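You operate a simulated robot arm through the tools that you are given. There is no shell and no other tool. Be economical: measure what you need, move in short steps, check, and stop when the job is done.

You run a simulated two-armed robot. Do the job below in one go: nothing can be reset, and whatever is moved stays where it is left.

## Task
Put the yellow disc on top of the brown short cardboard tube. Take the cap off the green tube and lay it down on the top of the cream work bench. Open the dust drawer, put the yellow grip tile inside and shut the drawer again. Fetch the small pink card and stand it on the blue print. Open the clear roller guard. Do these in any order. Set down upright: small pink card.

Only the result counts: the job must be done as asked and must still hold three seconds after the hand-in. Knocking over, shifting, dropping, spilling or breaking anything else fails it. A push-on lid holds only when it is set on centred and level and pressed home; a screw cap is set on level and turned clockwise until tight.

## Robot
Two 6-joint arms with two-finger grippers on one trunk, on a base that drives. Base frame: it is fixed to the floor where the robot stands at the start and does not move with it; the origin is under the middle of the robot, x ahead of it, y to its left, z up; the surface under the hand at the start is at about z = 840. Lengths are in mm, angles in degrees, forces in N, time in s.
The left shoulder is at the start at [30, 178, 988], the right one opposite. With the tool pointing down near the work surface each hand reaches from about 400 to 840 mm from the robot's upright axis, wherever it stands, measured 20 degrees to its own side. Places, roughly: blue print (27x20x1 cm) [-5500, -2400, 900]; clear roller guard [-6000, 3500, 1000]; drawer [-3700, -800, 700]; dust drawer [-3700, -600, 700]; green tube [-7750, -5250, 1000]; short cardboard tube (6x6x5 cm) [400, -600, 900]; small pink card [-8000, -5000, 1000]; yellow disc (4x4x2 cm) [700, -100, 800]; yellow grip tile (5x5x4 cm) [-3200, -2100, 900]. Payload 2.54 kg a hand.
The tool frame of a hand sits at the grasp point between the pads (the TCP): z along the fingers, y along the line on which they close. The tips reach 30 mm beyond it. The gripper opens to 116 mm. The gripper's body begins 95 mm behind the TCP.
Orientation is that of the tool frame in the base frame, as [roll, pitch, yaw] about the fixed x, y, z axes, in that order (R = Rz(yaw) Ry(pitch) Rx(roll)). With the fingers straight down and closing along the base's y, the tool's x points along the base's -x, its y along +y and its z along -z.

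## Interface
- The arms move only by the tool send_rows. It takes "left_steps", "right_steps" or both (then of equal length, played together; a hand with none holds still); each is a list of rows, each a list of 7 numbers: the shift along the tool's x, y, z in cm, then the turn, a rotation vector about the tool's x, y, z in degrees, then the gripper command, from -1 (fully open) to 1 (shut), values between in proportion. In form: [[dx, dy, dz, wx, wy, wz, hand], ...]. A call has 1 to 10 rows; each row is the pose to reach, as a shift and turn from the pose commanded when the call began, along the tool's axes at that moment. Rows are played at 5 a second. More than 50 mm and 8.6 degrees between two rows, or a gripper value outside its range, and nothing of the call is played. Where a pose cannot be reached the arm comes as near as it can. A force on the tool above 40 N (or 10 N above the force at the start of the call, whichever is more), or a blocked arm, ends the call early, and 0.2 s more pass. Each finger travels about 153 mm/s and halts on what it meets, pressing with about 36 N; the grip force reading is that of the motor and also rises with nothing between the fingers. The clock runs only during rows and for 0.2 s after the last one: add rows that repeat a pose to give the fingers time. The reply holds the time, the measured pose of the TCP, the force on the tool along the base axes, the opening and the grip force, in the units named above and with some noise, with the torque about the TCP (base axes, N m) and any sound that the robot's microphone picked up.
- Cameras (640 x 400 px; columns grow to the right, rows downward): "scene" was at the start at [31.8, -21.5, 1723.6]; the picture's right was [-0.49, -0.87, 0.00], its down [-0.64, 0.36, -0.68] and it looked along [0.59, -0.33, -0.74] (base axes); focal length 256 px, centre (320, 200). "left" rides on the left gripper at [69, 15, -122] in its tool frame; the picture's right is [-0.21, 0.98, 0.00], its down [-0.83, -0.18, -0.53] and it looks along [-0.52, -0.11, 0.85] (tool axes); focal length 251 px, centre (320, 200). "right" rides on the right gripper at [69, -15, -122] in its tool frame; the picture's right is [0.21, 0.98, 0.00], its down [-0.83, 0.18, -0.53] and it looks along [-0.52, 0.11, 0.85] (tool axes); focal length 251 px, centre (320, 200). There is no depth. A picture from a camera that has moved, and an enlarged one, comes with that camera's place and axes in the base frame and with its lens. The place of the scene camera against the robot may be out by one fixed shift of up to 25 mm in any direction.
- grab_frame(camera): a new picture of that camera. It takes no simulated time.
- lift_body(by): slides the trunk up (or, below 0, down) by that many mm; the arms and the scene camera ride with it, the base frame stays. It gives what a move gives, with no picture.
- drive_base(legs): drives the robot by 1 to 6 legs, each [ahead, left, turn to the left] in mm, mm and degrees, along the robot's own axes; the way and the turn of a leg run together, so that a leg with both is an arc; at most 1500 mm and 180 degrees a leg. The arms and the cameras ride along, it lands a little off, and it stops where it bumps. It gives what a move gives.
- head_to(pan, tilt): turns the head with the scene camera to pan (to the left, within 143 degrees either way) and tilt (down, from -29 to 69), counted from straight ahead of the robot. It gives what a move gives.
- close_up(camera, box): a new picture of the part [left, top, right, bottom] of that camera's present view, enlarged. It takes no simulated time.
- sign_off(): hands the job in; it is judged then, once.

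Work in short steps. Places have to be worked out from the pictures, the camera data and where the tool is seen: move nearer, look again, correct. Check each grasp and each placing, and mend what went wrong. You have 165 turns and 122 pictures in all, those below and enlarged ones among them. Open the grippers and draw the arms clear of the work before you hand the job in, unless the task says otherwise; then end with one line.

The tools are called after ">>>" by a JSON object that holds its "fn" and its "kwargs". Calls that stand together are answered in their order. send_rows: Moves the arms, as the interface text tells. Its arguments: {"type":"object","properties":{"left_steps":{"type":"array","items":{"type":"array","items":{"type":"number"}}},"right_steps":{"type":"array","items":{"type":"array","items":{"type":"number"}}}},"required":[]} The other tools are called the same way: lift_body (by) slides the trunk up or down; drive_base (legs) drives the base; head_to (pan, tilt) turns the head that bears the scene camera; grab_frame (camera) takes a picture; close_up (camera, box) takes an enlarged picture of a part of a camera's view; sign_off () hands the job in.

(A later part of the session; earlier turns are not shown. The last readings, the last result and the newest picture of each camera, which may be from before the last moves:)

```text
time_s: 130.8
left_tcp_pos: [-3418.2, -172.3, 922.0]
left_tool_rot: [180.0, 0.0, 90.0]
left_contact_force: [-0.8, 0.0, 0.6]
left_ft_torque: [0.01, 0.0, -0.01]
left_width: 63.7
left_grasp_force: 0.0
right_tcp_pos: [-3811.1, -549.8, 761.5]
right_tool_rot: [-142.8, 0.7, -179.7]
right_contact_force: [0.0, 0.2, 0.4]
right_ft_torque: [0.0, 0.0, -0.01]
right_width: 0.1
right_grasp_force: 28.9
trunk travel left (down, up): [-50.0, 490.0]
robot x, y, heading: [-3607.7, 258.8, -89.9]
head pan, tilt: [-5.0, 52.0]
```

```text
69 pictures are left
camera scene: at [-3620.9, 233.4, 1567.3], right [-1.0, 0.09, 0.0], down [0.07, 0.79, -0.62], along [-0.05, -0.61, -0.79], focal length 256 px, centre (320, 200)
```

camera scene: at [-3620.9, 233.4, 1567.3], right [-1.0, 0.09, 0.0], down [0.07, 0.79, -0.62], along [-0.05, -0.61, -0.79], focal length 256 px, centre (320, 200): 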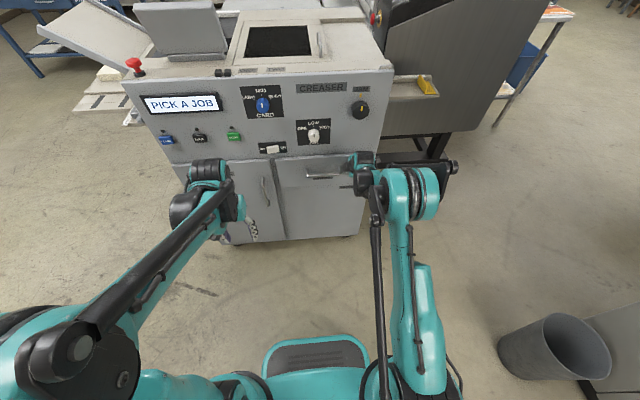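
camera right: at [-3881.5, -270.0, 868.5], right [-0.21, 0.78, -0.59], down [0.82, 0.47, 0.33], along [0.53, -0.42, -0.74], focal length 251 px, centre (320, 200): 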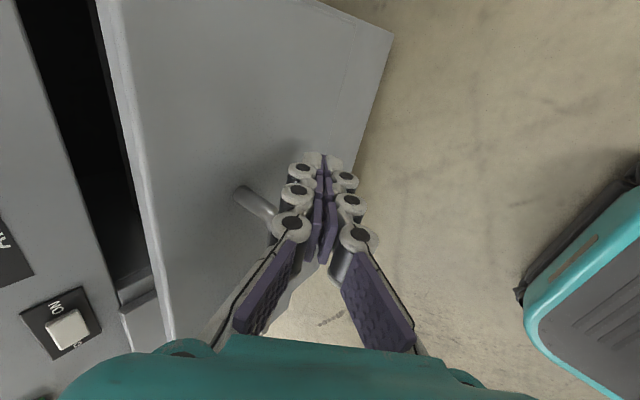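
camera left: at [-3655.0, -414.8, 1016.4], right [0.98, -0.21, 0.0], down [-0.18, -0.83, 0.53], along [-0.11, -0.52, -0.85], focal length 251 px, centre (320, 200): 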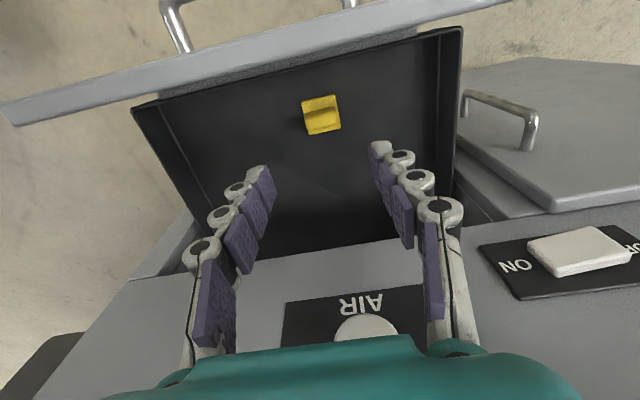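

The display is back to "PICK A JOB": drawer shut. Nudge a little further to be sure, then withdraw.

>>> {"fn": "send_rows", "kwargs": {"right_steps": [[0, -0.4, 0.3, 0, 0, 0, 1], [0, -0.8, 0.6, 0, 0, 0, 1], [0, -1.2, 0.9, 0, 0, 0, 1], [0, -1.6, 1.2, 0, 0, 0, 1]]}}

>>> {"fn": "send_rows", "kwargs": {"right_steps": [[0, 3, -2.3, 0, 0, 0, 1], [0, 6, -4.6, 0, 0, 0, 1], [0, 9, -7, 0, 0, 0, 1], [0, 12, -9.3, 0, 0, 0, 1], [0, 15, -11.6, 0, 0, 0, 1], [2, 16, -14, 0, 0, 0, 1], [4, 16, -18, 0, 0, 0, 1]]}}

>>> {"fn": "close_up", "kwargs": {"camera": "scene", "box": [120, 70, 400, 250]}}

```text
time_s: 131.5
left_tcp_pos: [-3419.1, -170.8, 924.5]
left_tool_rot: [-180.0, 0.1, 90.0]
left_contact_force: [-0.1, -0.1, 0.4]
left_ft_torque: [-0.02, 0.03, -0.03]
left_width: 63.9
left_grasp_force: 0.1
right_tcp_pos: [-3811.9, -555.9, 761.4]
right_tool_rot: [-143.4, 0.8, -179.8]
right_contact_force: [-0.8, 14.7, 7.1]
right_ft_torque: [0.02, -0.01, -0.06]
right_width: 0.0
right_grasp_force: 28.5
trunk travel left (down, up): [-50.0, 490.0]
robot x, y, heading: [-3608.6, 263.1, -90.2]
head pan, tilt: [-5.0, 52.0]
stopped in row 3 (right hand): the force on the tool passed its limit at 46 N (the readings are from after the stop); the commanded pose is now the measured one
```

```text
time_s: 133.1
left_tcp_pos: [-3419.3, -170.6, 923.3]
left_tool_rot: [-180.0, 0.1, 89.9]
left_contact_force: [-0.2, -0.2, 0.5]
left_ft_torque: [-0.03, 0.0, 0.02]
left_width: 63.9
left_grasp_force: 0.0
right_tcp_pos: [-3852.5, -319.6, 809.1]
right_tool_rot: [-143.4, 0.7, -179.7]
right_contact_force: [-1.5, -0.1, 0.2]
right_ft_torque: [0.03, 0.0, -0.03]
right_width: 0.0
right_grasp_force: 28.2
trunk travel left (down, up): [-50.0, 490.0]
robot x, y, heading: [-3606.1, 259.5, -90.0]
head pan, tilt: [-5.0, 52.0]
```

```text
2.22 times, centred on (260, 160) of scene
camera zoom: at [-3620.8, 236.1, 1567.4], right [-1.0, 0.09, 0.0], down [0.07, 0.78, -0.62], along [-0.05, -0.61, -0.79], focal length 570 px, centre (453, 289)
```

zoom: 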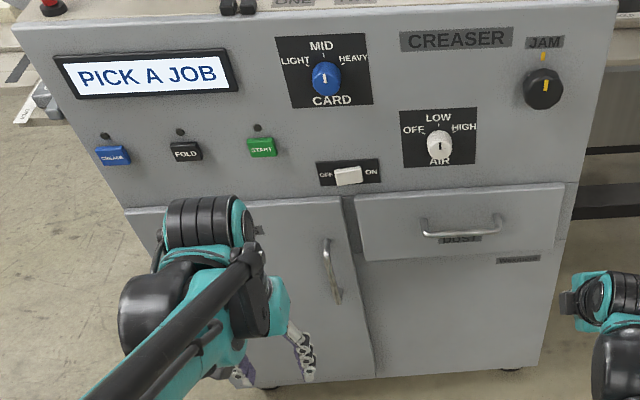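

Drawer shut, knobs untouched. Stow the right wrist, raise the trunk and look toward the roller guard.

>>> {"fn": "lift_body", "kwargs": {"by": 150}}

>>> {"fn": "send_rows", "kwargs": {"right_steps": [[0, 0, -2, -7.5, 0, 0, 0], [0, 0, -4, -15, 0, 0, 0], [0, 0, -4, -22.5, 0, 0, 0], [0, 0, -4, -30, 0, 0, 0], [0, 0, -4, -36.6, 0, 0, 0]]}}

>>> {"fn": "send_rows", "kwargs": {"right_steps": [[0, 0, 0, 0, 0, 8.5, 0], [0, 0, 0, 0, 0, 17, 0], [0, 0, 0, 0, 0, 25.5, 0], [0, 0, 0, 0, 0, 34, 0], [0, 0, 0, 0, 0, 42.5, 0], [0, 0, 0, 0, 0, 51, 0], [0, 0, 0, 0, 0, 59.5, 0], [0, 0, 0, 0, 0, 68, 0], [0, 0, 0, 0, 0, 76.5, 0], [0, 0, 0, 0, 0, 85, 0]]}}

>>> {"fn": "head_to", "kwargs": {"pan": -130, "tilt": 20}}

>>> {"fn": "grab_frame", "kwargs": {"camera": "scene"}}

```text
time_s: 134.8
left_tcp_pos: [-3418.4, -172.8, 1072.1]
left_tool_rot: [-180.0, 0.0, 90.0]
left_contact_force: [0.1, -0.2, -0.8]
left_ft_torque: [0.0, -0.02, 0.01]
left_width: 63.5
left_grasp_force: 0.1
right_tcp_pos: [-3854.1, -322.1, 957.7]
right_tool_rot: [-143.4, 0.8, -179.7]
right_contact_force: [0.1, 0.2, 0.1]
right_ft_torque: [0.0, -0.01, -0.01]
right_width: 0.0
right_grasp_force: 28.8
trunk travel left (down, up): [-200.0, 340.0]
robot x, y, heading: [-3609.1, 258.2, -90.3]
head pan, tilt: [-5.0, 52.0]
```

```text
time_s: 136.0
left_tcp_pos: [-3419.6, -172.5, 1071.8]
left_tool_rot: [-180.0, -0.1, 90.0]
left_contact_force: [-0.8, -0.6, -0.6]
left_ft_torque: [0.02, 0.04, -0.03]
left_width: 64.0
left_grasp_force: 0.0
right_tcp_pos: [-3855.4, -297.2, 991.1]
right_tool_rot: [179.7, 0.7, -179.7]
right_contact_force: [0.4, -0.6, -1.1]
right_ft_torque: [0.05, 0.0, 0.0]
right_width: 58.2
right_grasp_force: 0.1
trunk travel left (down, up): [-200.0, 340.0]
robot x, y, heading: [-3603.2, 263.9, -90.2]
head pan, tilt: [-5.0, 52.0]
```

```text
time_s: 138.2
left_tcp_pos: [-3419.3, -172.1, 1073.0]
left_tool_rot: [179.9, -0.1, 89.9]
left_contact_force: [0.1, 0.6, 0.6]
left_ft_torque: [0.0, 0.0, 0.01]
left_width: 63.6
left_grasp_force: 0.0
right_tcp_pos: [-3854.0, -297.6, 989.4]
right_tool_rot: [179.3, 0.0, 95.2]
right_contact_force: [0.7, -0.6, -0.2]
right_ft_torque: [-0.02, 0.0, 0.03]
right_width: 57.9
right_grasp_force: 0.1
trunk travel left (down, up): [-200.0, 340.0]
robot x, y, heading: [-3604.5, 260.9, -90.1]
head pan, tilt: [-5.0, 52.0]
```

```text
time_s: 140.3
left_tcp_pos: [-3420.3, -172.3, 1073.9]
left_tool_rot: [180.0, 0.0, 89.9]
left_contact_force: [-0.2, -0.1, -0.3]
left_ft_torque: [-0.01, 0.02, -0.02]
left_width: 63.5
left_grasp_force: 0.0
right_tcp_pos: [-3854.4, -296.9, 991.0]
right_tool_rot: [179.3, 0.0, 95.3]
right_contact_force: [-0.3, 0.5, 0.2]
right_ft_torque: [-0.02, -0.01, -0.02]
right_width: 57.9
right_grasp_force: 0.1
trunk travel left (down, up): [-200.0, 340.0]
robot x, y, heading: [-3606.6, 260.1, -90.0]
head pan, tilt: [-130.0, 20.0]
```

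```text
67 pictures are left
camera scene: at [-3685.6, 369.0, 1765.6], right [0.64, 0.77, 0.0], down [0.26, -0.22, -0.94], along [-0.72, 0.6, -0.34], focal length 256 px, centre (320, 200)
```

scene: 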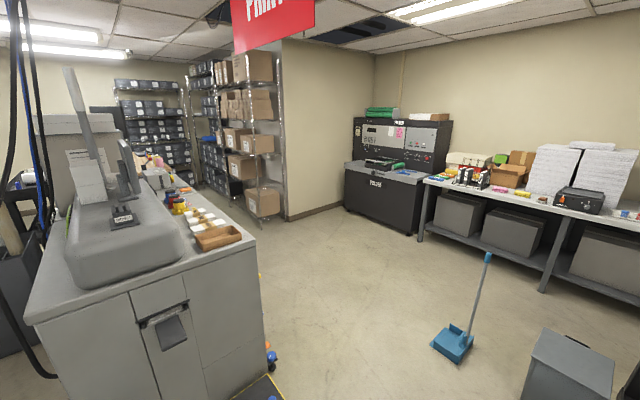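

The roller guard sits on the black machine against the +y wall, facing -y. Plan: shift right out of the corridor, turn to face +y, then go around the press.

>>> {"fn": "lift_body", "kwargs": {"by": 100}}

>>> {"fn": "drive_base", "kwargs": {"legs": [[0, -445, 0], [0, 0, 180]]}}

>>> {"fn": "head_to", "kwargs": {"pan": 30, "tilt": 30}}

>>> {"fn": "grab_frame", "kwargs": {"camera": "scene"}}

```text
time_s: 141.6
left_tcp_pos: [-3419.5, -172.6, 1172.9]
left_tool_rot: [-180.0, 0.0, 90.0]
left_contact_force: [-0.6, -0.8, -1.1]
left_ft_torque: [-0.01, 0.0, -0.02]
left_width: 63.9
left_grasp_force: 0.0
right_tcp_pos: [-3853.6, -298.6, 1090.5]
right_tool_rot: [179.3, 0.0, 95.3]
right_contact_force: [-0.6, 0.5, 0.5]
right_ft_torque: [0.0, 0.01, 0.02]
right_width: 57.9
right_grasp_force: 0.0
trunk travel left (down, up): [-300.0, 240.0]
robot x, y, heading: [-3605.6, 262.6, -89.9]
head pan, tilt: [-130.0, 20.0]
```

```text
time_s: 151.7
left_tcp_pos: [-4243.8, 688.7, 1173.0]
left_tool_rot: [-180.0, -0.1, -88.2]
left_contact_force: [-0.4, 0.0, 0.0]
left_ft_torque: [0.01, 0.02, 0.03]
left_width: 63.8
left_grasp_force: 0.1
right_tcp_pos: [-3813.2, 828.9, 1089.9]
right_tool_rot: [179.3, 0.1, -82.8]
right_contact_force: [0.1, 0.6, 0.2]
right_ft_torque: [-0.01, 0.02, 0.02]
right_width: 58.2
right_grasp_force: 0.0
trunk travel left (down, up): [-300.0, 240.0]
robot x, y, heading: [-4042.3, 265.8, 91.9]
head pan, tilt: [-130.0, 20.0]
```

```text
time_s: 154.2
left_tcp_pos: [-4245.1, 689.9, 1174.1]
left_tool_rot: [-179.9, 0.0, -88.2]
left_contact_force: [0.6, 0.2, -0.5]
left_ft_torque: [0.01, 0.03, 0.01]
left_width: 64.0
left_grasp_force: 0.0
right_tcp_pos: [-3814.8, 828.4, 1089.6]
right_tool_rot: [179.4, 0.0, -82.8]
right_contact_force: [-0.5, -0.8, -0.7]
right_ft_torque: [-0.02, -0.02, -0.03]
right_width: 57.9
right_grasp_force: 0.0
trunk travel left (down, up): [-300.0, 240.0]
robot x, y, heading: [-4043.5, 258.2, 91.9]
head pan, tilt: [30.0, 30.0]
```

```text
66 pictures are left
camera scene: at [-4097.4, 326.9, 1849.5], right [0.85, 0.53, 0.0], down [0.26, -0.43, -0.87], along [-0.46, 0.74, -0.5], focal length 256 px, centre (320, 200)
```

scene: 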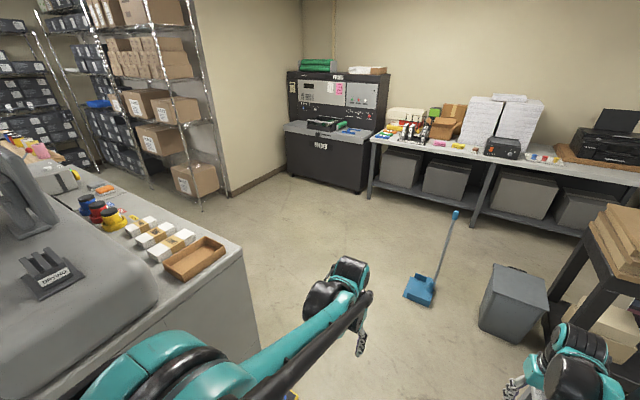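

Free floor past the press. Drive ahead to y≈1360, then left along it.

>>> {"fn": "drive_base", "kwargs": {"legs": [[0, 0, -1.9], [1130, 0, 0], [0, 1000, 0], [0, 950, 0]]}}

>>> {"fn": "head_to", "kwargs": {"pan": 0, "tilt": 25}}

>>> {"fn": "grab_frame", "kwargs": {"camera": "scene"}}

```text
time_s: 168.4
left_tcp_pos: [-5968.7, 1833.2, 1172.0]
left_tool_rot: [-179.7, 0.1, -89.6]
left_contact_force: [-1.0, -0.1, -0.2]
left_ft_torque: [0.02, -0.18, 0.01]
left_width: 63.7
left_grasp_force: 0.0
right_tcp_pos: [-5534.5, 1963.4, 1090.9]
right_tool_rot: [179.7, 0.0, -84.2]
right_contact_force: [-1.3, -0.2, -0.4]
right_ft_torque: [-0.05, -0.18, 0.0]
right_width: 58.0
right_grasp_force: 0.0
trunk travel left (down, up): [-300.0, 240.0]
robot x, y, heading: [-5770.6, 1401.9, 90.3]
head pan, tilt: [30.0, 30.0]
heard: click
stopped in leg 4: the robot was blocked; the commanded pose is now the measured one
```

```text
time_s: 169.4
left_tcp_pos: [-5964.0, 1832.1, 1171.9]
left_tool_rot: [-179.9, 0.0, -89.6]
left_contact_force: [0.2, -0.1, -0.9]
left_ft_torque: [-0.03, -0.01, 0.02]
left_width: 63.7
left_grasp_force: 0.1
right_tcp_pos: [-5528.3, 1962.6, 1088.8]
right_tool_rot: [179.4, 0.0, -84.3]
right_contact_force: [-0.6, 0.2, -0.3]
right_ft_torque: [0.0, -0.01, -0.04]
right_width: 58.2
right_grasp_force: 0.1
trunk travel left (down, up): [-300.0, 240.0]
robot x, y, heading: [-5772.5, 1404.0, 90.2]
head pan, tilt: [0.0, 25.0]
```

```text
65 pictures are left
camera scene: at [-5781.4, 1481.0, 1857.4], right [1.0, 0.01, 0.0], down [0.0, -0.42, -0.91], along [-0.01, 0.91, -0.42], focal length 256 px, centre (320, 200)
```

scene: 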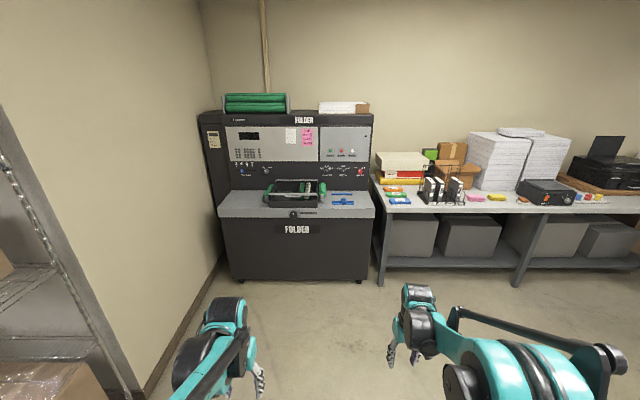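

The drive bumped on the left. Look there to see what was touched.

>>> {"fn": "head_to", "kwargs": {"pan": 75, "tilt": 50}}

>>> {"fn": "grab_frame", "kwargs": {"camera": "scene"}}

```text
time_s: 170.9
left_tcp_pos: [-5962.2, 1832.9, 1173.1]
left_tool_rot: [179.9, 0.0, -89.6]
left_contact_force: [0.5, 0.1, -0.4]
left_ft_torque: [0.01, 0.04, -0.02]
left_width: 63.6
left_grasp_force: 0.0
right_tcp_pos: [-5528.1, 1962.1, 1089.8]
right_tool_rot: [179.5, 0.0, -84.3]
right_contact_force: [-0.3, 0.3, 0.0]
right_ft_torque: [0.0, -0.03, 0.02]
right_width: 57.9
right_grasp_force: 0.1
trunk travel left (down, up): [-300.0, 240.0]
robot x, y, heading: [-5772.6, 1398.4, 90.1]
head pan, tilt: [75.0, 50.0]
```

```text
64 pictures are left
camera scene: at [-5854.1, 1408.3, 1820.0], right [0.25, 0.97, 0.0], down [0.74, -0.19, -0.64], along [-0.62, 0.16, -0.77], focal length 256 px, centre (320, 200)
```

scene: 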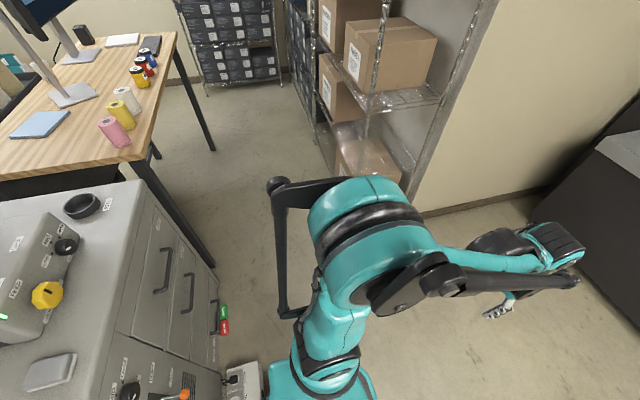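

>>> {"fn": "close_up", "kwargs": {"camera": "scene", "box": [140, 250, 360, 400]}}

```text
2.67 times, centred on (250, 325) of scene
camera zoom: at [-5854.1, 1408.3, 1820.0], right [0.25, 0.97, 0.0], down [0.74, -0.19, -0.64], along [-0.62, 0.16, -0.77], focal length 684 px, centre (507, -133)
```

zoom: 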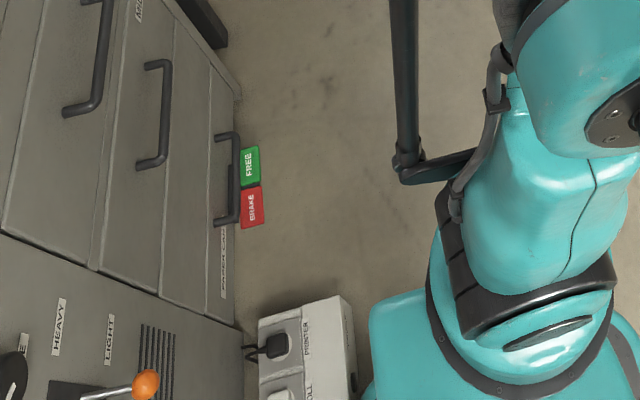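

It touched a fixed power box beside the press; nothing visibly moved. Step right a bit and go ahead to the folder machine.

>>> {"fn": "drive_base", "kwargs": {"legs": [[0, -60, 0], [1380, 0, 0]]}}

>>> {"fn": "head_to", "kwargs": {"pan": 18, "tilt": 45}}

>>> {"fn": "grab_frame", "kwargs": {"camera": "scene"}}

```text
time_s: 178.3
left_tcp_pos: [-5910.5, 3205.1, 1173.4]
left_tool_rot: [179.9, 0.1, -89.8]
left_contact_force: [-0.4, -0.5, 0.9]
left_ft_torque: [0.03, 0.0, 0.02]
left_width: 63.9
left_grasp_force: 0.2
right_tcp_pos: [-5474.5, 3332.7, 1090.3]
right_tool_rot: [179.3, 0.0, -84.6]
right_contact_force: [0.3, 0.2, -0.1]
right_ft_torque: [0.01, 0.03, 0.03]
right_width: 57.9
right_grasp_force: 0.1
trunk travel left (down, up): [-300.0, 240.0]
robot x, y, heading: [-5719.7, 2772.9, 90.4]
head pan, tilt: [75.0, 50.0]
```

```text
time_s: 179.6
left_tcp_pos: [-5909.9, 3204.0, 1172.5]
left_tool_rot: [-180.0, 0.0, -89.8]
left_contact_force: [0.1, -0.5, 0.4]
left_ft_torque: [0.0, 0.03, -0.03]
left_width: 64.0
left_grasp_force: 0.1
right_tcp_pos: [-5475.1, 3332.8, 1090.6]
right_tool_rot: [179.4, 0.0, -84.5]
right_contact_force: [0.9, -0.3, 0.1]
right_ft_torque: [-0.03, -0.01, 0.0]
right_width: 57.9
right_grasp_force: 0.0
trunk travel left (down, up): [-300.0, 240.0]
robot x, y, heading: [-5722.7, 2775.8, 90.3]
head pan, tilt: [18.0, 45.0]
```

```text
62 pictures are left
camera scene: at [-5753.4, 2836.9, 1826.9], right [0.95, 0.31, 0.0], down [0.22, -0.67, -0.71], along [-0.22, 0.67, -0.71], focal length 256 px, centre (320, 200)
```

scene: 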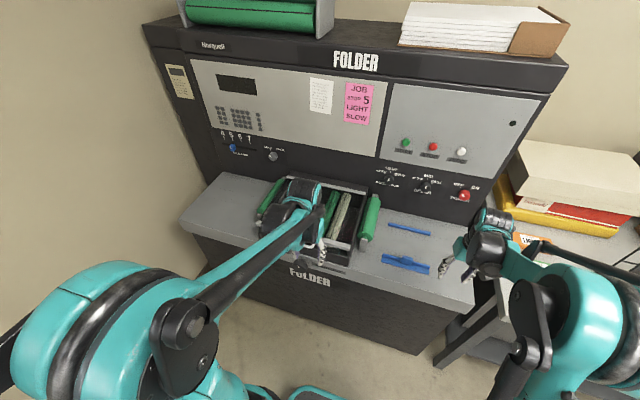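

>>> {"fn": "grab_frame", "kwargs": {"camera": "left"}}

>>> {"fn": "close_up", "kwargs": {"camera": "scene", "box": [240, 160, 440, 290]}}

```text
61 pictures are left
camera left: at [-5925.5, 3134.2, 1296.1], right [-0.98, 0.21, 0.0], down [0.18, 0.83, 0.53], along [0.11, 0.52, -0.85], focal length 251 px, centre (320, 200)
```

left: 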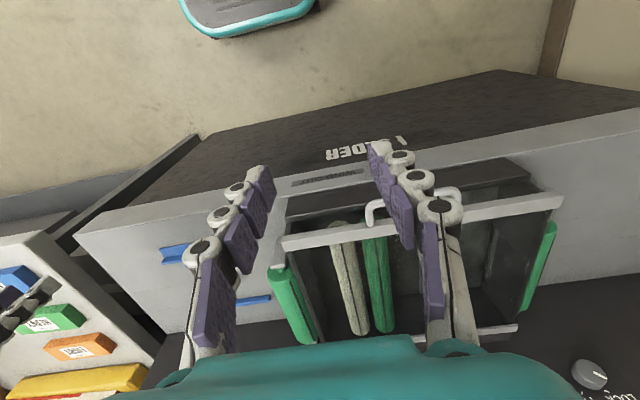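

```text
3.08 times, centred on (340, 225) of scene
camera zoom: at [-5753.4, 2836.9, 1826.9], right [0.95, 0.31, 0.0], down [0.22, -0.67, -0.71], along [-0.22, 0.67, -0.71], focal length 789 px, centre (258, 123)
```

zoom: 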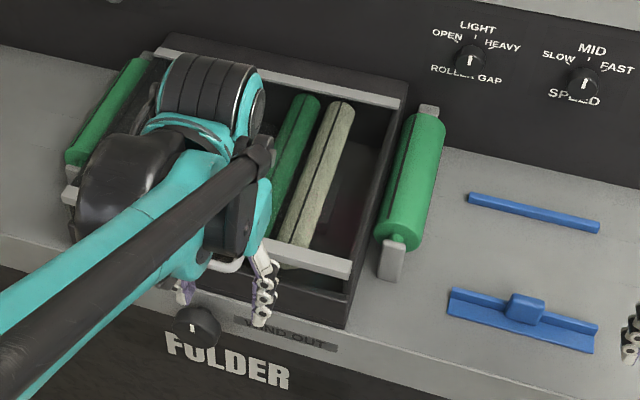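

Move the left hand aside to see the guard and its handle.

>>> {"fn": "send_rows", "kwargs": {"left_steps": [[4.5, 0, 0, 0, 0, 0, 0], [4.5, -4.5, 0, 0, 0, 0, 0], [4.5, -9, 0, 0, 0, 0, 0], [4.5, -13.5, 0, 0, 0, 0, 0]]}}

>>> {"fn": "close_up", "kwargs": {"camera": "scene", "box": [220, 150, 420, 290]}}

>>> {"fn": "grab_frame", "kwargs": {"camera": "left"}}

```text
time_s: 180.6
left_tcp_pos: [-5771.9, 3161.7, 1173.2]
left_tool_rot: [-180.0, 0.0, -89.8]
left_contact_force: [-0.4, 0.1, -0.6]
left_ft_torque: [-0.02, 0.0, -0.02]
left_width: 58.0
left_grasp_force: 0.0
right_tcp_pos: [-5474.1, 3333.0, 1088.4]
right_tool_rot: [179.3, 0.0, -84.5]
right_contact_force: [0.2, -0.2, -0.8]
right_ft_torque: [-0.03, 0.05, -0.03]
right_width: 57.9
right_grasp_force: 0.0
trunk travel left (down, up): [-300.0, 240.0]
robot x, y, heading: [-5719.5, 2770.5, 90.5]
head pan, tilt: [18.0, 45.0]
```

```text
2.86 times, centred on (320, 220) of scene
camera zoom: at [-5751.5, 2837.6, 1826.9], right [0.95, 0.31, 0.0], down [0.22, -0.67, -0.71], along [-0.22, 0.67, -0.71], focal length 732 px, centre (320, 143)
```

zoom: 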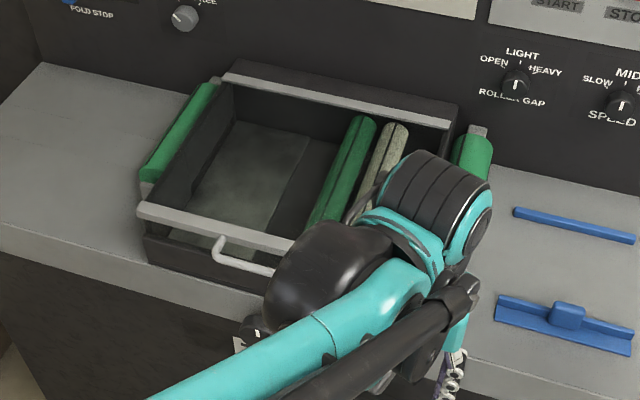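

```text
58 pictures are left
camera left: at [-5788.3, 3091.5, 1295.1], right [-0.98, 0.21, 0.0], down [0.18, 0.83, 0.53], along [0.11, 0.52, -0.85], focal length 251 px, centre (320, 200)
```

left: 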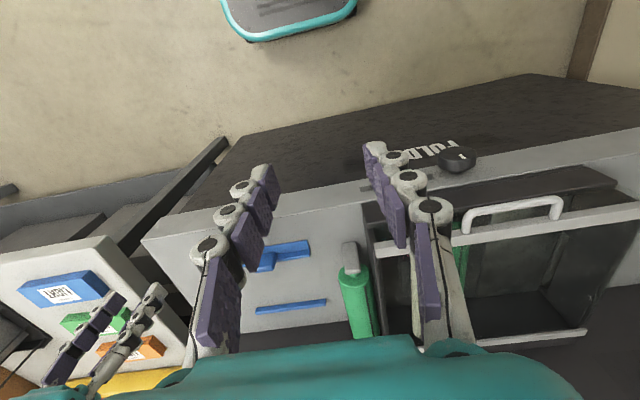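

The guard's bow handle is at about (-6012, 3338, 999), hinged at the back (y≈3690). I'll back up a bit, then yaw the left wrist and shift it in front of the handle.

>>> {"fn": "drive_base", "kwargs": {"legs": [[-150, 0, -0.4]]}}

>>> {"fn": "send_rows", "kwargs": {"left_steps": [[0, 2.4, 0, 0, 0, 8.5, 0], [0, 4.8, 0, 0, 0, 17, 0], [0, 7.2, 0, 0, 0, 25.5, 0], [0, 9.6, 0, 0, 0, 34, 0], [0, 12, 0, 0, 0, 42.5, 0], [0, 14.4, 0, 0, 0, 51, 0], [0, 16.8, 0, 0, 0, 59.5, 0], [0, 19.2, 0, 0, 0, 68, 0], [0, 21.6, 0, 0, 0, 76.5, 0], [0, 24, 0, 0, 0, 85, 0]]}}

>>> {"fn": "send_rows", "kwargs": {"left_steps": [[0, 0, 0, 0, 0, 5, 0]]}}

```text
time_s: 181.9
left_tcp_pos: [-5772.7, 3012.0, 1173.3]
left_tool_rot: [-180.0, 0.2, -89.9]
left_contact_force: [0.4, -0.5, 0.4]
left_ft_torque: [0.03, -0.07, 0.0]
left_width: 58.0
left_grasp_force: 0.2
right_tcp_pos: [-5472.6, 3182.6, 1090.3]
right_tool_rot: [179.4, 0.0, -84.7]
right_contact_force: [-0.2, 0.8, 0.4]
right_ft_torque: [0.04, 0.03, 0.0]
right_width: 58.2
right_grasp_force: 0.0
trunk travel left (down, up): [-300.0, 240.0]
robot x, y, heading: [-5719.6, 2620.7, 90.3]
head pan, tilt: [18.0, 45.0]
```

```text
time_s: 184.1
left_tcp_pos: [-6013.6, 3012.3, 1172.8]
left_tool_rot: [-180.0, 0.1, -174.9]
left_contact_force: [0.3, 0.7, -0.4]
left_ft_torque: [-0.03, -0.04, 0.02]
left_width: 58.2
left_grasp_force: 0.1
right_tcp_pos: [-5472.7, 3184.2, 1090.2]
right_tool_rot: [179.3, 0.0, -84.6]
right_contact_force: [-0.5, -0.3, 0.1]
right_ft_torque: [0.0, 0.01, 0.0]
right_width: 58.1
right_grasp_force: 0.2
trunk travel left (down, up): [-300.0, 240.0]
robot x, y, heading: [-5720.4, 2624.1, 90.2]
head pan, tilt: [18.0, 45.0]
```

```text
time_s: 184.5
left_tcp_pos: [-6012.5, 3012.1, 1172.0]
left_tool_rot: [180.0, 0.0, -180.0]
left_contact_force: [0.3, -1.2, 0.0]
left_ft_torque: [0.04, -0.01, -0.02]
left_width: 58.0
left_grasp_force: 0.1
right_tcp_pos: [-5473.0, 3183.1, 1089.9]
right_tool_rot: [179.3, 0.0, -84.5]
right_contact_force: [0.1, 0.9, 0.9]
right_ft_torque: [0.04, 0.03, 0.03]
right_width: 58.1
right_grasp_force: 0.1
trunk travel left (down, up): [-300.0, 240.0]
robot x, y, heading: [-5718.0, 2621.3, 90.1]
head pan, tilt: [18.0, 45.0]
```

Now tilt the fingers forward while advancing, staying above and in front of the guard.

>>> {"fn": "send_rows", "kwargs": {"left_steps": [[0, 3, 0, -7.5, 0, 0, 0], [0, 6, 0, -15, 0, 0, 0], [0, 9, 0, -22.5, 0, 0, 0], [0, 12, 0, -30, 0, 0, 0], [0, 15, 0, -37.5, 0, 0, 0], [0, 18, 0, -45, 0, 0, 0], [0, 20, 0.5, -52.5, 0, 0, 0], [0, 22, 1, -60, 0, 0, 0], [0, 23, 2, -67.5, 0, 0, 0], [0, 24, 3, -75, 0, 0, 0]]}}

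>>> {"fn": "grab_frame", "kwargs": {"camera": "left"}}

```text
time_s: 186.7
left_tcp_pos: [-6017.9, 3260.7, 1151.4]
left_tool_rot: [105.1, 0.0, -179.9]
left_contact_force: [-0.5, 0.1, -0.2]
left_ft_torque: [-0.02, -0.02, 0.01]
left_width: 57.7
left_grasp_force: 0.0
left hand out of reach, approached as far as the arm can: row 10
right_tcp_pos: [-5473.2, 3184.1, 1088.9]
right_tool_rot: [179.5, 0.0, -84.6]
right_contact_force: [-0.3, -0.5, 0.7]
right_ft_torque: [-0.02, -0.04, 0.01]
right_width: 57.9
right_grasp_force: 0.1
trunk travel left (down, up): [-300.0, 240.0]
robot x, y, heading: [-5718.1, 2620.9, 90.1]
head pan, tilt: [18.0, 45.0]
```

```text
57 pictures are left
camera left: at [-6086.6, 3144.5, 1199.2], right [0.21, 0.25, 0.94], down [0.83, -0.56, -0.04], along [0.52, 0.79, -0.33], focal length 251 px, centre (320, 200)
```

left: 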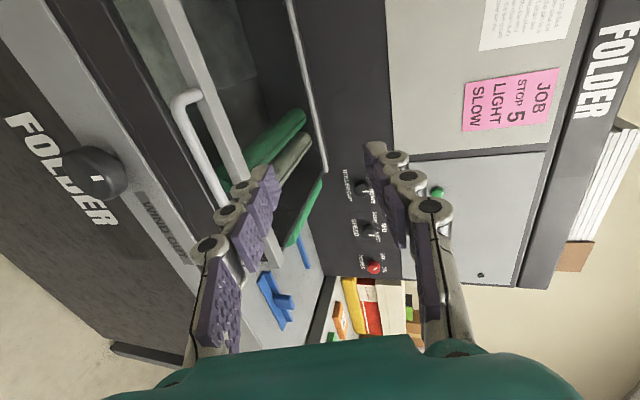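

Bar confirmed at x -6062..-5955, y≈3340, z≈999. Lower the trunk 130 mm to bring the hand level with the handle, then look.

>>> {"fn": "lift_body", "kwargs": {"by": -130}}

>>> {"fn": "grab_frame", "kwargs": {"camera": "left"}}

```text
time_s: 188.3
left_tcp_pos: [-6017.5, 3258.8, 1022.1]
left_tool_rot: [105.3, -0.1, -179.8]
left_contact_force: [0.6, 0.2, 0.7]
left_ft_torque: [0.01, 0.03, -0.01]
left_width: 58.0
left_grasp_force: 0.1
right_tcp_pos: [-5472.9, 3182.4, 962.0]
right_tool_rot: [179.4, -0.1, -84.6]
right_contact_force: [0.4, -0.2, 0.3]
right_ft_torque: [0.01, -0.01, 0.01]
right_width: 58.0
right_grasp_force: 0.2
trunk travel left (down, up): [-170.0, 370.0]
robot x, y, heading: [-5719.4, 2624.6, 90.2]
head pan, tilt: [18.0, 45.0]
```

```text
56 pictures are left
camera left: at [-6086.1, 3143.5, 1070.2], right [0.21, 0.25, 0.94], down [0.83, -0.56, -0.04], along [0.52, 0.79, -0.33], focal length 251 px, centre (320, 200)
```

left: 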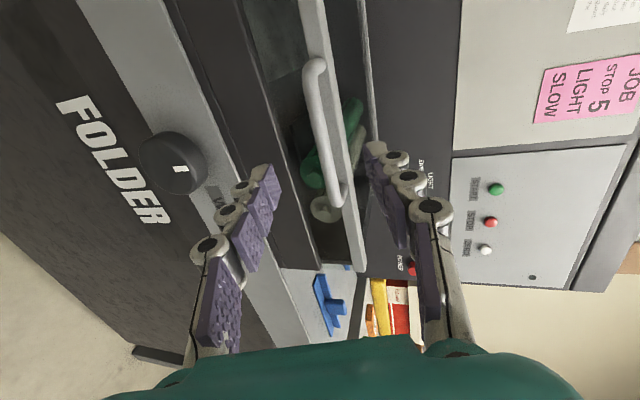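

The bar is at y≈3339, z≈1005, between the fingers. Advance 66 mm and close loosely around it.

>>> {"fn": "send_rows", "kwargs": {"left_steps": [[-0.3, 0.1, 2.2, 0, 0, 0, 0], [-0.7, 0.3, 4.4, 0, 0, 0, 0], [-0.7, 0.4, 6.6, 0, 0, 0, 0], [-0.7, 0.4, 6.6, 0, 0, 0, 0.5], [-0.7, 0.4, 6.6, 0, 0, 0, 0.6], [-0.7, 0.4, 6.6, 0, 0, 0, 0.6]]}}

>>> {"fn": "grab_frame", "kwargs": {"camera": "left"}}

```text
time_s: 189.7
left_tcp_pos: [-6008.6, 3323.0, 1009.3]
left_tool_rot: [105.0, 0.1, -179.9]
left_contact_force: [-0.3, -0.4, 0.0]
left_ft_torque: [-0.03, 0.02, 0.02]
left_width: 23.3
left_grasp_force: 0.0
right_tcp_pos: [-5472.3, 3181.8, 959.7]
right_tool_rot: [179.3, 0.0, -84.7]
right_contact_force: [0.3, -0.1, 0.6]
right_ft_torque: [0.0, -0.01, 0.02]
right_width: 57.9
right_grasp_force: 0.1
trunk travel left (down, up): [-170.0, 370.0]
robot x, y, heading: [-5718.7, 2620.6, 90.1]
head pan, tilt: [18.0, 45.0]
```

```text
55 pictures are left
camera left: at [-6078.5, 3208.3, 1057.0], right [0.21, 0.25, 0.94], down [0.83, -0.56, -0.04], along [0.52, 0.79, -0.33], focal length 251 px, centre (320, 200)
```

left: 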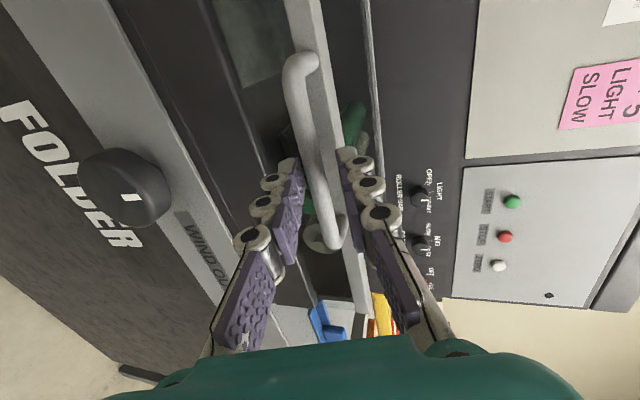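

Bar is caged with slack. Lift along the hinge arc to about 30°.

>>> {"fn": "send_rows", "kwargs": {"left_steps": [[0, 1.5, -0.35, 0, 0, 0, 0.6], [0, 3.0, -0.66, 0, 0, 0, 0.6], [0, 4.5, -0.9, 0, 0, 0, 0.6], [0, 6.0, -1.06, 0, 0, 0, 0.6], [0, 7.5, -1.15, 0, 0, 0, 0.6], [0, 9.06, -1.2, 0, 0, 0, 0.6], [0, 12.1, -1.06, 0, 0, 0, 0.6], [0, 15.1, -0.66, 0, 0, 0, 0.6], [0, 18.1, 0, 0, 0, 0, 0.6]]}}

>>> {"fn": "grab_frame", "kwargs": {"camera": "left"}}

>>> {"fn": "grab_frame", "kwargs": {"camera": "scene"}}

```text
time_s: 191.7
left_tcp_pos: [-6011.5, 3371.7, 1183.8]
left_tool_rot: [105.2, 0.0, -180.0]
left_contact_force: [-0.2, -0.9, -2.9]
left_ft_torque: [-0.05, 0.03, 0.01]
left_width: 25.6
left_grasp_force: 1.6
right_tcp_pos: [-5472.5, 3182.0, 960.8]
right_tool_rot: [179.5, -0.1, -84.7]
right_contact_force: [-0.3, 0.7, 0.8]
right_ft_torque: [0.01, -0.02, 0.05]
right_width: 57.9
right_grasp_force: 0.2
trunk travel left (down, up): [-170.0, 370.0]
robot x, y, heading: [-5718.4, 2622.7, 90.2]
head pan, tilt: [18.0, 45.0]
```

```text
54 pictures are left
camera left: at [-6080.7, 3255.7, 1232.8], right [0.21, 0.26, 0.94], down [0.83, -0.56, -0.04], along [0.52, 0.79, -0.33], focal length 251 px, centre (320, 200)
```

left: 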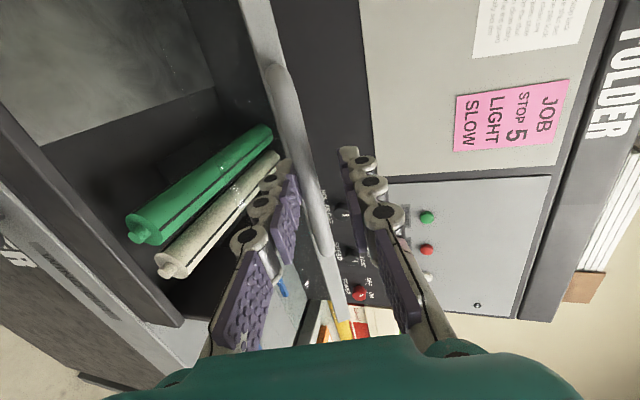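

```text
53 pictures are left
camera scene: at [-5753.0, 2687.8, 1696.9], right [0.95, 0.31, 0.0], down [0.22, -0.67, -0.71], along [-0.22, 0.67, -0.71], focal length 256 px, centre (320, 200)
```

scene: 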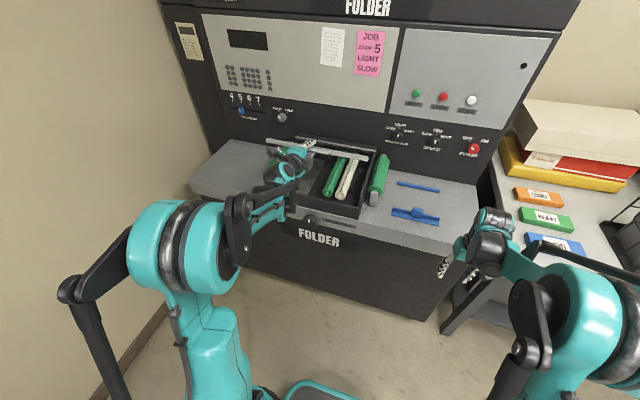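

Lid follows. Continue the arc to about 70°.

>>> {"fn": "send_rows", "kwargs": {"left_steps": [[0, 2.9, 0.92, 0, 0, 0, 0.6], [0, 5.74, 2.08, 0, 0, 0, 0.6], [0, 8.44, 3.49, 0, 0, 0, 0.6], [0, 11.0, 5.13, 0, 0, 0, 0.6], [0, 13.4, 7.0, 0, 0, 0, 0.6], [0, 15.7, 9.05, 0, 0, 0, 0.6], [0, 17.75, 11.3, 0, 0, 0, 0.6], [0, 19.6, 13.7, 0, 0, 0, 0.6]]}}

>>> {"fn": "grab_frame", "kwargs": {"camera": "left"}}

>>> {"fn": "grab_frame", "kwargs": {"camera": "scene"}}

```text
time_s: 193.5
left_tcp_pos: [-6010.6, 3553.7, 1335.9]
left_tool_rot: [105.2, 0.0, -179.9]
left_contact_force: [-0.5, -0.1, -0.5]
left_ft_torque: [0.04, -0.01, 0.02]
left_width: 23.9
left_grasp_force: 0.2
right_tcp_pos: [-5473.7, 3184.0, 959.4]
right_tool_rot: [179.4, -0.1, -84.6]
right_contact_force: [0.6, 0.8, 0.1]
right_ft_torque: [-0.01, 0.02, 0.0]
right_width: 57.8
right_grasp_force: 0.0
trunk travel left (down, up): [-170.0, 370.0]
robot x, y, heading: [-5720.7, 2622.6, 90.1]
head pan, tilt: [18.0, 45.0]
```

```text
52 pictures are left
camera left: at [-6079.6, 3438.9, 1384.6], right [0.21, 0.26, 0.94], down [0.83, -0.56, -0.04], along [0.52, 0.79, -0.33], focal length 251 px, centre (320, 200)
```

left: 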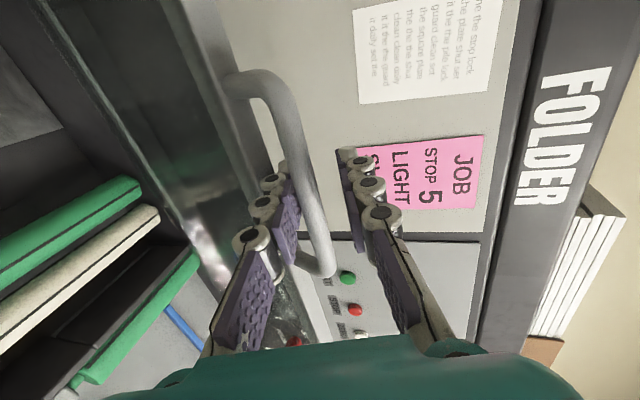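

```text
51 pictures are left
camera scene: at [-5752.8, 2689.2, 1696.8], right [0.95, 0.31, 0.0], down [0.22, -0.67, -0.71], along [-0.22, 0.67, -0.71], focal length 256 px, centre (320, 200)
```

scene: 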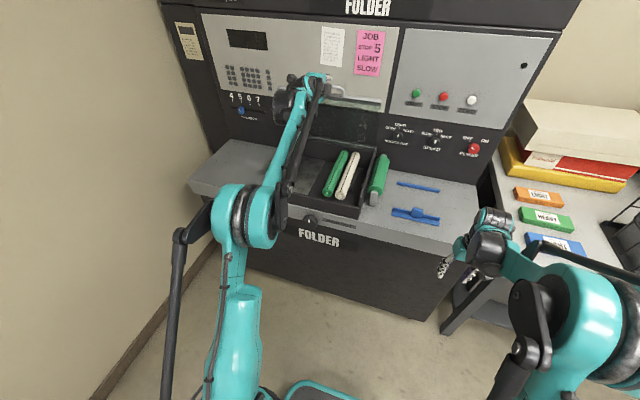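

>>> {"fn": "close_up", "kwargs": {"camera": "left", "box": [350, 0, 510, 105]}}

```text
3.81 times, centred on (430, 52) of left
camera zoom: at [-6079.6, 3438.9, 1384.6], right [0.21, 0.26, 0.94], down [0.83, -0.56, -0.04], along [0.52, 0.79, -0.33], focal length 958 px, centre (-99, 762)
```

zoom: 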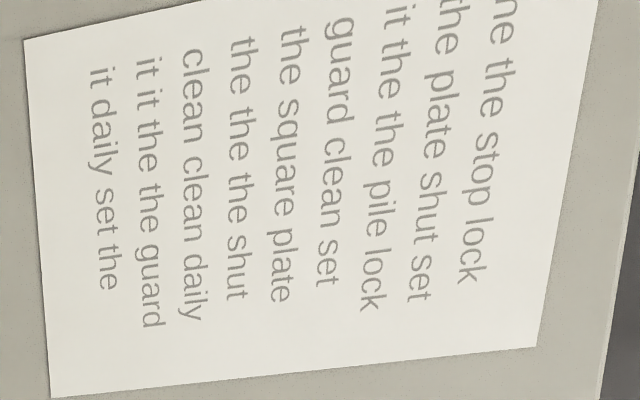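

Push further along the arc until the lid meets its stop.

>>> {"fn": "send_rows", "kwargs": {"left_steps": [[0, 1.6, 2.6, 0, 0, 0, 0.6], [0, 3.05, 5.3, 0, 0, 0, 0.6], [0, 3.7, 6.9, 0, 0, 0, 0.6], [0, 4.3, 8.4, 0, 0, 0, 0.6], [0, 4.8, 9.8, 0, 0, 0, 0.6]]}}

>>> {"fn": "grab_frame", "kwargs": {"camera": "left"}}

```text
time_s: 194.7
left_tcp_pos: [-6003.9, 3599.8, 1340.2]
left_tool_rot: [105.1, 0.0, 179.9]
left_contact_force: [-0.3, -1.9, 3.2]
left_ft_torque: [-0.02, 0.01, 0.0]
left_width: 23.3
left_grasp_force: 0.1
left hand out of reach, approached as far as the arm can: row 2, 3, 4, 5
right_tcp_pos: [-5472.9, 3182.2, 961.2]
right_tool_rot: [179.4, 0.0, -84.6]
right_contact_force: [0.6, -0.5, 0.0]
right_ft_torque: [0.0, 0.0, -0.02]
right_width: 57.9
right_grasp_force: 0.1
trunk travel left (down, up): [-170.0, 370.0]
robot x, y, heading: [-5721.3, 2622.4, 90.0]
head pan, tilt: [18.0, 45.0]
```

```text
49 pictures are left
camera left: at [-6073.3, 3484.6, 1387.6], right [0.21, 0.25, 0.94], down [0.83, -0.56, -0.04], along [0.52, 0.79, -0.33], focal length 251 px, centre (320, 200)
```

left: 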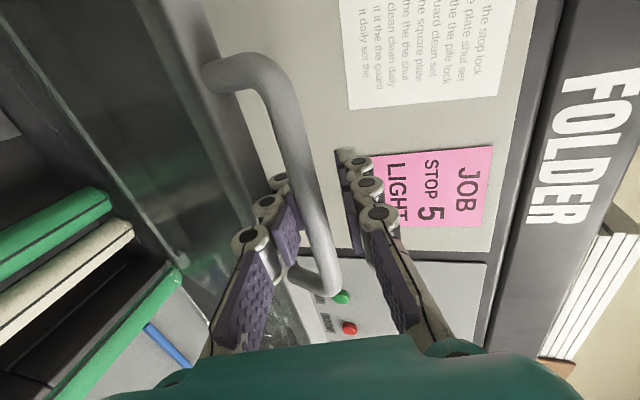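

Arm is at full reach; drive the base gently ahead 60 mm with the bar still caged.

>>> {"fn": "drive_base", "kwargs": {"legs": [[60, 0, 0]]}}

>>> {"fn": "grab_frame", "kwargs": {"camera": "left"}}

```text
time_s: 195.7
left_tcp_pos: [-6004.7, 3659.9, 1338.5]
left_tool_rot: [105.3, 0.0, -179.9]
left_contact_force: [0.0, 1.2, -0.2]
left_ft_torque: [0.05, -0.02, 0.03]
left_width: 23.4
left_grasp_force: 0.1
right_tcp_pos: [-5473.0, 3242.9, 958.8]
right_tool_rot: [179.4, -0.1, -84.6]
right_contact_force: [-0.1, 0.8, -0.9]
right_ft_torque: [-0.06, -0.03, 0.02]
right_width: 57.9
right_grasp_force: 0.2
trunk travel left (down, up): [-170.0, 370.0]
robot x, y, heading: [-5718.2, 2680.9, 90.0]
head pan, tilt: [18.0, 45.0]
```

```text
48 pictures are left
camera left: at [-6073.7, 3546.1, 1385.6], right [0.21, 0.26, 0.94], down [0.83, -0.56, -0.03], along [0.52, 0.79, -0.33], focal length 251 px, centre (320, 200)
```

left: 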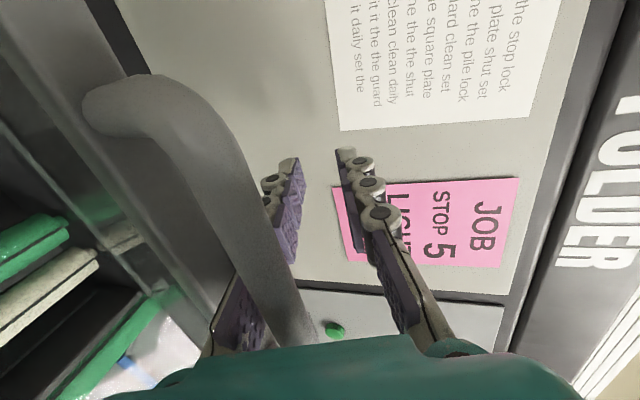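

The lid stayed put and the bar slid along the fingers. Pull the hand back 60 mm so the bar is at the pads, grip it firmly, then push it further back.

>>> {"fn": "send_rows", "kwargs": {"left_steps": [[0, -0.8, -2.9, 0, 0, 0, 0.6], [0, -1.55, -5.8, 0, 0, 0, 0.6], [0, -1.55, -5.8, 0, 0, 0, 1], [0, -1.55, -5.8, 0, 0, 0, 1], [0, -1.55, -5.8, 0, 0, 0, 1]]}}

>>> {"fn": "grab_frame", "kwargs": {"camera": "left"}}

```text
time_s: 196.4
left_tcp_pos: [-6004.3, 3613.2, 1330.5]
left_tool_rot: [106.2, -0.1, 179.7]
left_contact_force: [0.1, 17.2, -47.3]
left_ft_torque: [2.34, 0.41, 0.25]
left_width: 8.4
left_grasp_force: 35.2
left hand out of reach, approached as far as the arm can: row 2, 3
right_tcp_pos: [-5475.0, 3248.5, 956.6]
right_tool_rot: [179.3, -0.4, -84.6]
right_contact_force: [1.2, -0.3, 0.0]
right_ft_torque: [0.0, -0.02, 0.02]
right_width: 58.0
right_grasp_force: 0.0
trunk travel left (down, up): [-170.0, 370.0]
robot x, y, heading: [-5718.2, 2682.0, 89.9]
head pan, tilt: [18.0, 45.0]
stopped in row 3 (left hand): the force on the tool passed its limit at 47 N (the readings are from after the stop); the commanded pose is now the measured one
```

```text
47 pictures are left
camera left: at [-6074.8, 3499.7, 1379.8], right [0.21, 0.27, 0.94], down [0.82, -0.57, -0.02], along [0.53, 0.78, -0.35], focal length 251 px, centre (320, 200)
```

left: 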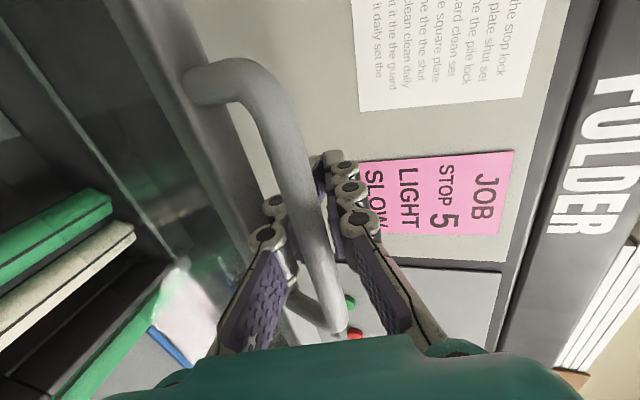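

Too much side load. Open the fingers again and see whether the lid holds by itself.

>>> {"fn": "send_rows", "kwargs": {"left_steps": [[0, 0, 0, 0, 0, 0, 0.6], [0, 0, 0, 0, 0, 0, 0.3], [0, 0, 0, 0, 0, 0, 0.3]]}}

>>> {"fn": "send_rows", "kwargs": {"left_steps": [[0, 0, -1, 0, 0, 0, 0.3], [0, -0.5, -1, 0, 0, 0, 0.3], [0, -1, -1, 0, 0, 0, 0.3], [0, -1, -1, 0, 0, 0, 0.3]]}}

>>> {"fn": "grab_frame", "kwargs": {"camera": "left"}}

```text
time_s: 197.2
left_tcp_pos: [-6004.6, 3603.9, 1341.5]
left_tool_rot: [105.6, 0.1, 180.0]
left_contact_force: [-2.1, 0.4, -5.1]
left_ft_torque: [0.32, 0.17, -0.11]
left_width: 44.7
left_grasp_force: 2.2
right_tcp_pos: [-5473.3, 3242.4, 960.1]
right_tool_rot: [179.4, -0.1, -84.6]
right_contact_force: [0.9, -0.3, -0.3]
right_ft_torque: [-0.02, -0.01, 0.0]
right_width: 58.0
right_grasp_force: 0.2
trunk travel left (down, up): [-170.0, 370.0]
robot x, y, heading: [-5717.8, 2679.2, 89.9]
head pan, tilt: [18.0, 45.0]
```

```text
time_s: 198.2
left_tcp_pos: [-6005.5, 3602.2, 1342.8]
left_tool_rot: [105.8, 0.0, 179.8]
left_contact_force: [2.2, 6.3, -16.6]
left_ft_torque: [1.02, 0.34, 0.05]
left_width: 50.7
left_grasp_force: 6.4
left hand out of reach, approached as far as the arm can: row 1, 2, 3, 4
right_tcp_pos: [-5473.4, 3244.1, 957.6]
right_tool_rot: [179.4, -0.2, -84.6]
right_contact_force: [0.9, -0.3, -0.1]
right_ft_torque: [-0.02, 0.0, 0.0]
right_width: 58.3
right_grasp_force: 0.1
trunk travel left (down, up): [-170.0, 370.0]
robot x, y, heading: [-5716.8, 2679.3, 90.0]
head pan, tilt: [18.0, 45.0]
```

```text
46 pictures are left
camera left: at [-6074.2, 3487.7, 1392.4], right [0.22, 0.26, 0.94], down [0.82, -0.57, -0.03], along [0.52, 0.78, -0.34], focal length 251 px, centre (320, 200)
```

left: 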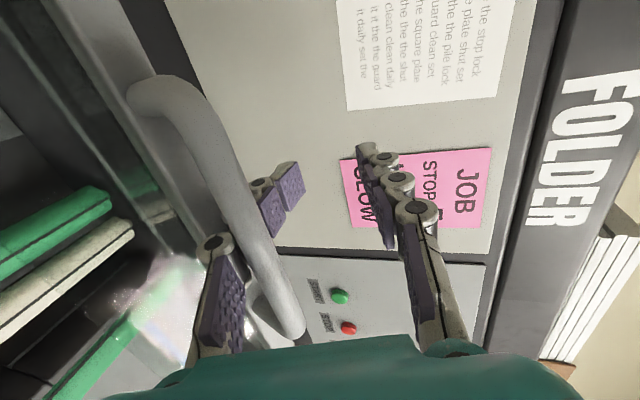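

Lid seems to rest on the lower finger. Test by lowering the trunk 30 mm and seeing if the lid follows.

>>> {"fn": "lift_body", "kwargs": {"by": -30}}

>>> {"fn": "grab_frame", "kwargs": {"camera": "left"}}

>>> {"fn": "grab_frame", "kwargs": {"camera": "scene"}}

```text
time_s: 199.0
left_tcp_pos: [-6005.8, 3592.2, 1322.3]
left_tool_rot: [105.2, 0.0, -180.0]
left_contact_force: [0.8, -18.0, 32.9]
left_ft_torque: [-1.23, -0.02, 0.01]
left_width: 39.7
left_grasp_force: 0.0
right_tcp_pos: [-5472.2, 3237.5, 932.6]
right_tool_rot: [179.3, 0.3, -84.6]
right_contact_force: [-0.5, -0.5, 0.5]
right_ft_torque: [0.0, -0.02, -0.02]
right_width: 58.1
right_grasp_force: 0.0
trunk travel left (down, up): [-140.0, 400.0]
robot x, y, heading: [-5718.3, 2681.8, 90.2]
head pan, tilt: [18.0, 45.0]
```

```text
45 pictures are left
camera left: at [-6074.0, 3477.0, 1370.3], right [0.22, 0.26, 0.94], down [0.83, -0.56, -0.04], along [0.52, 0.79, -0.33], focal length 251 px, centre (320, 200)
```

left: 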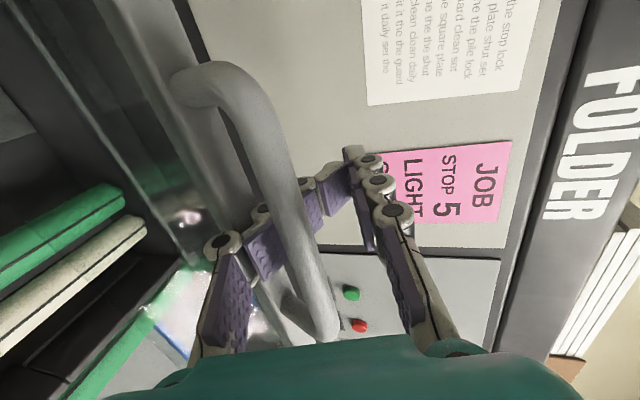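

```text
44 pictures are left
camera scene: at [-5751.4, 2738.5, 1667.4], right [0.95, 0.31, 0.0], down [0.22, -0.67, -0.71], along [-0.22, 0.68, -0.7], focal length 256 px, centre (320, 200)
```

scene: 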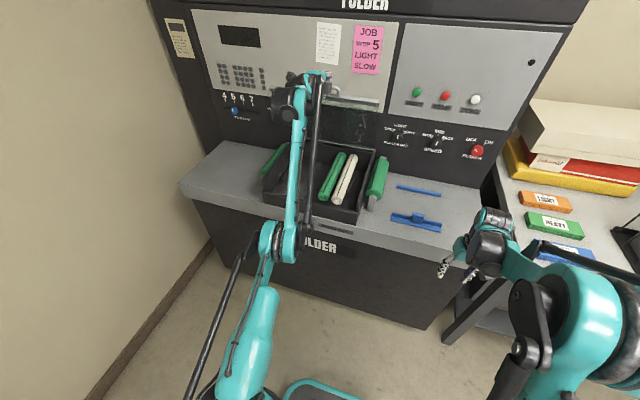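

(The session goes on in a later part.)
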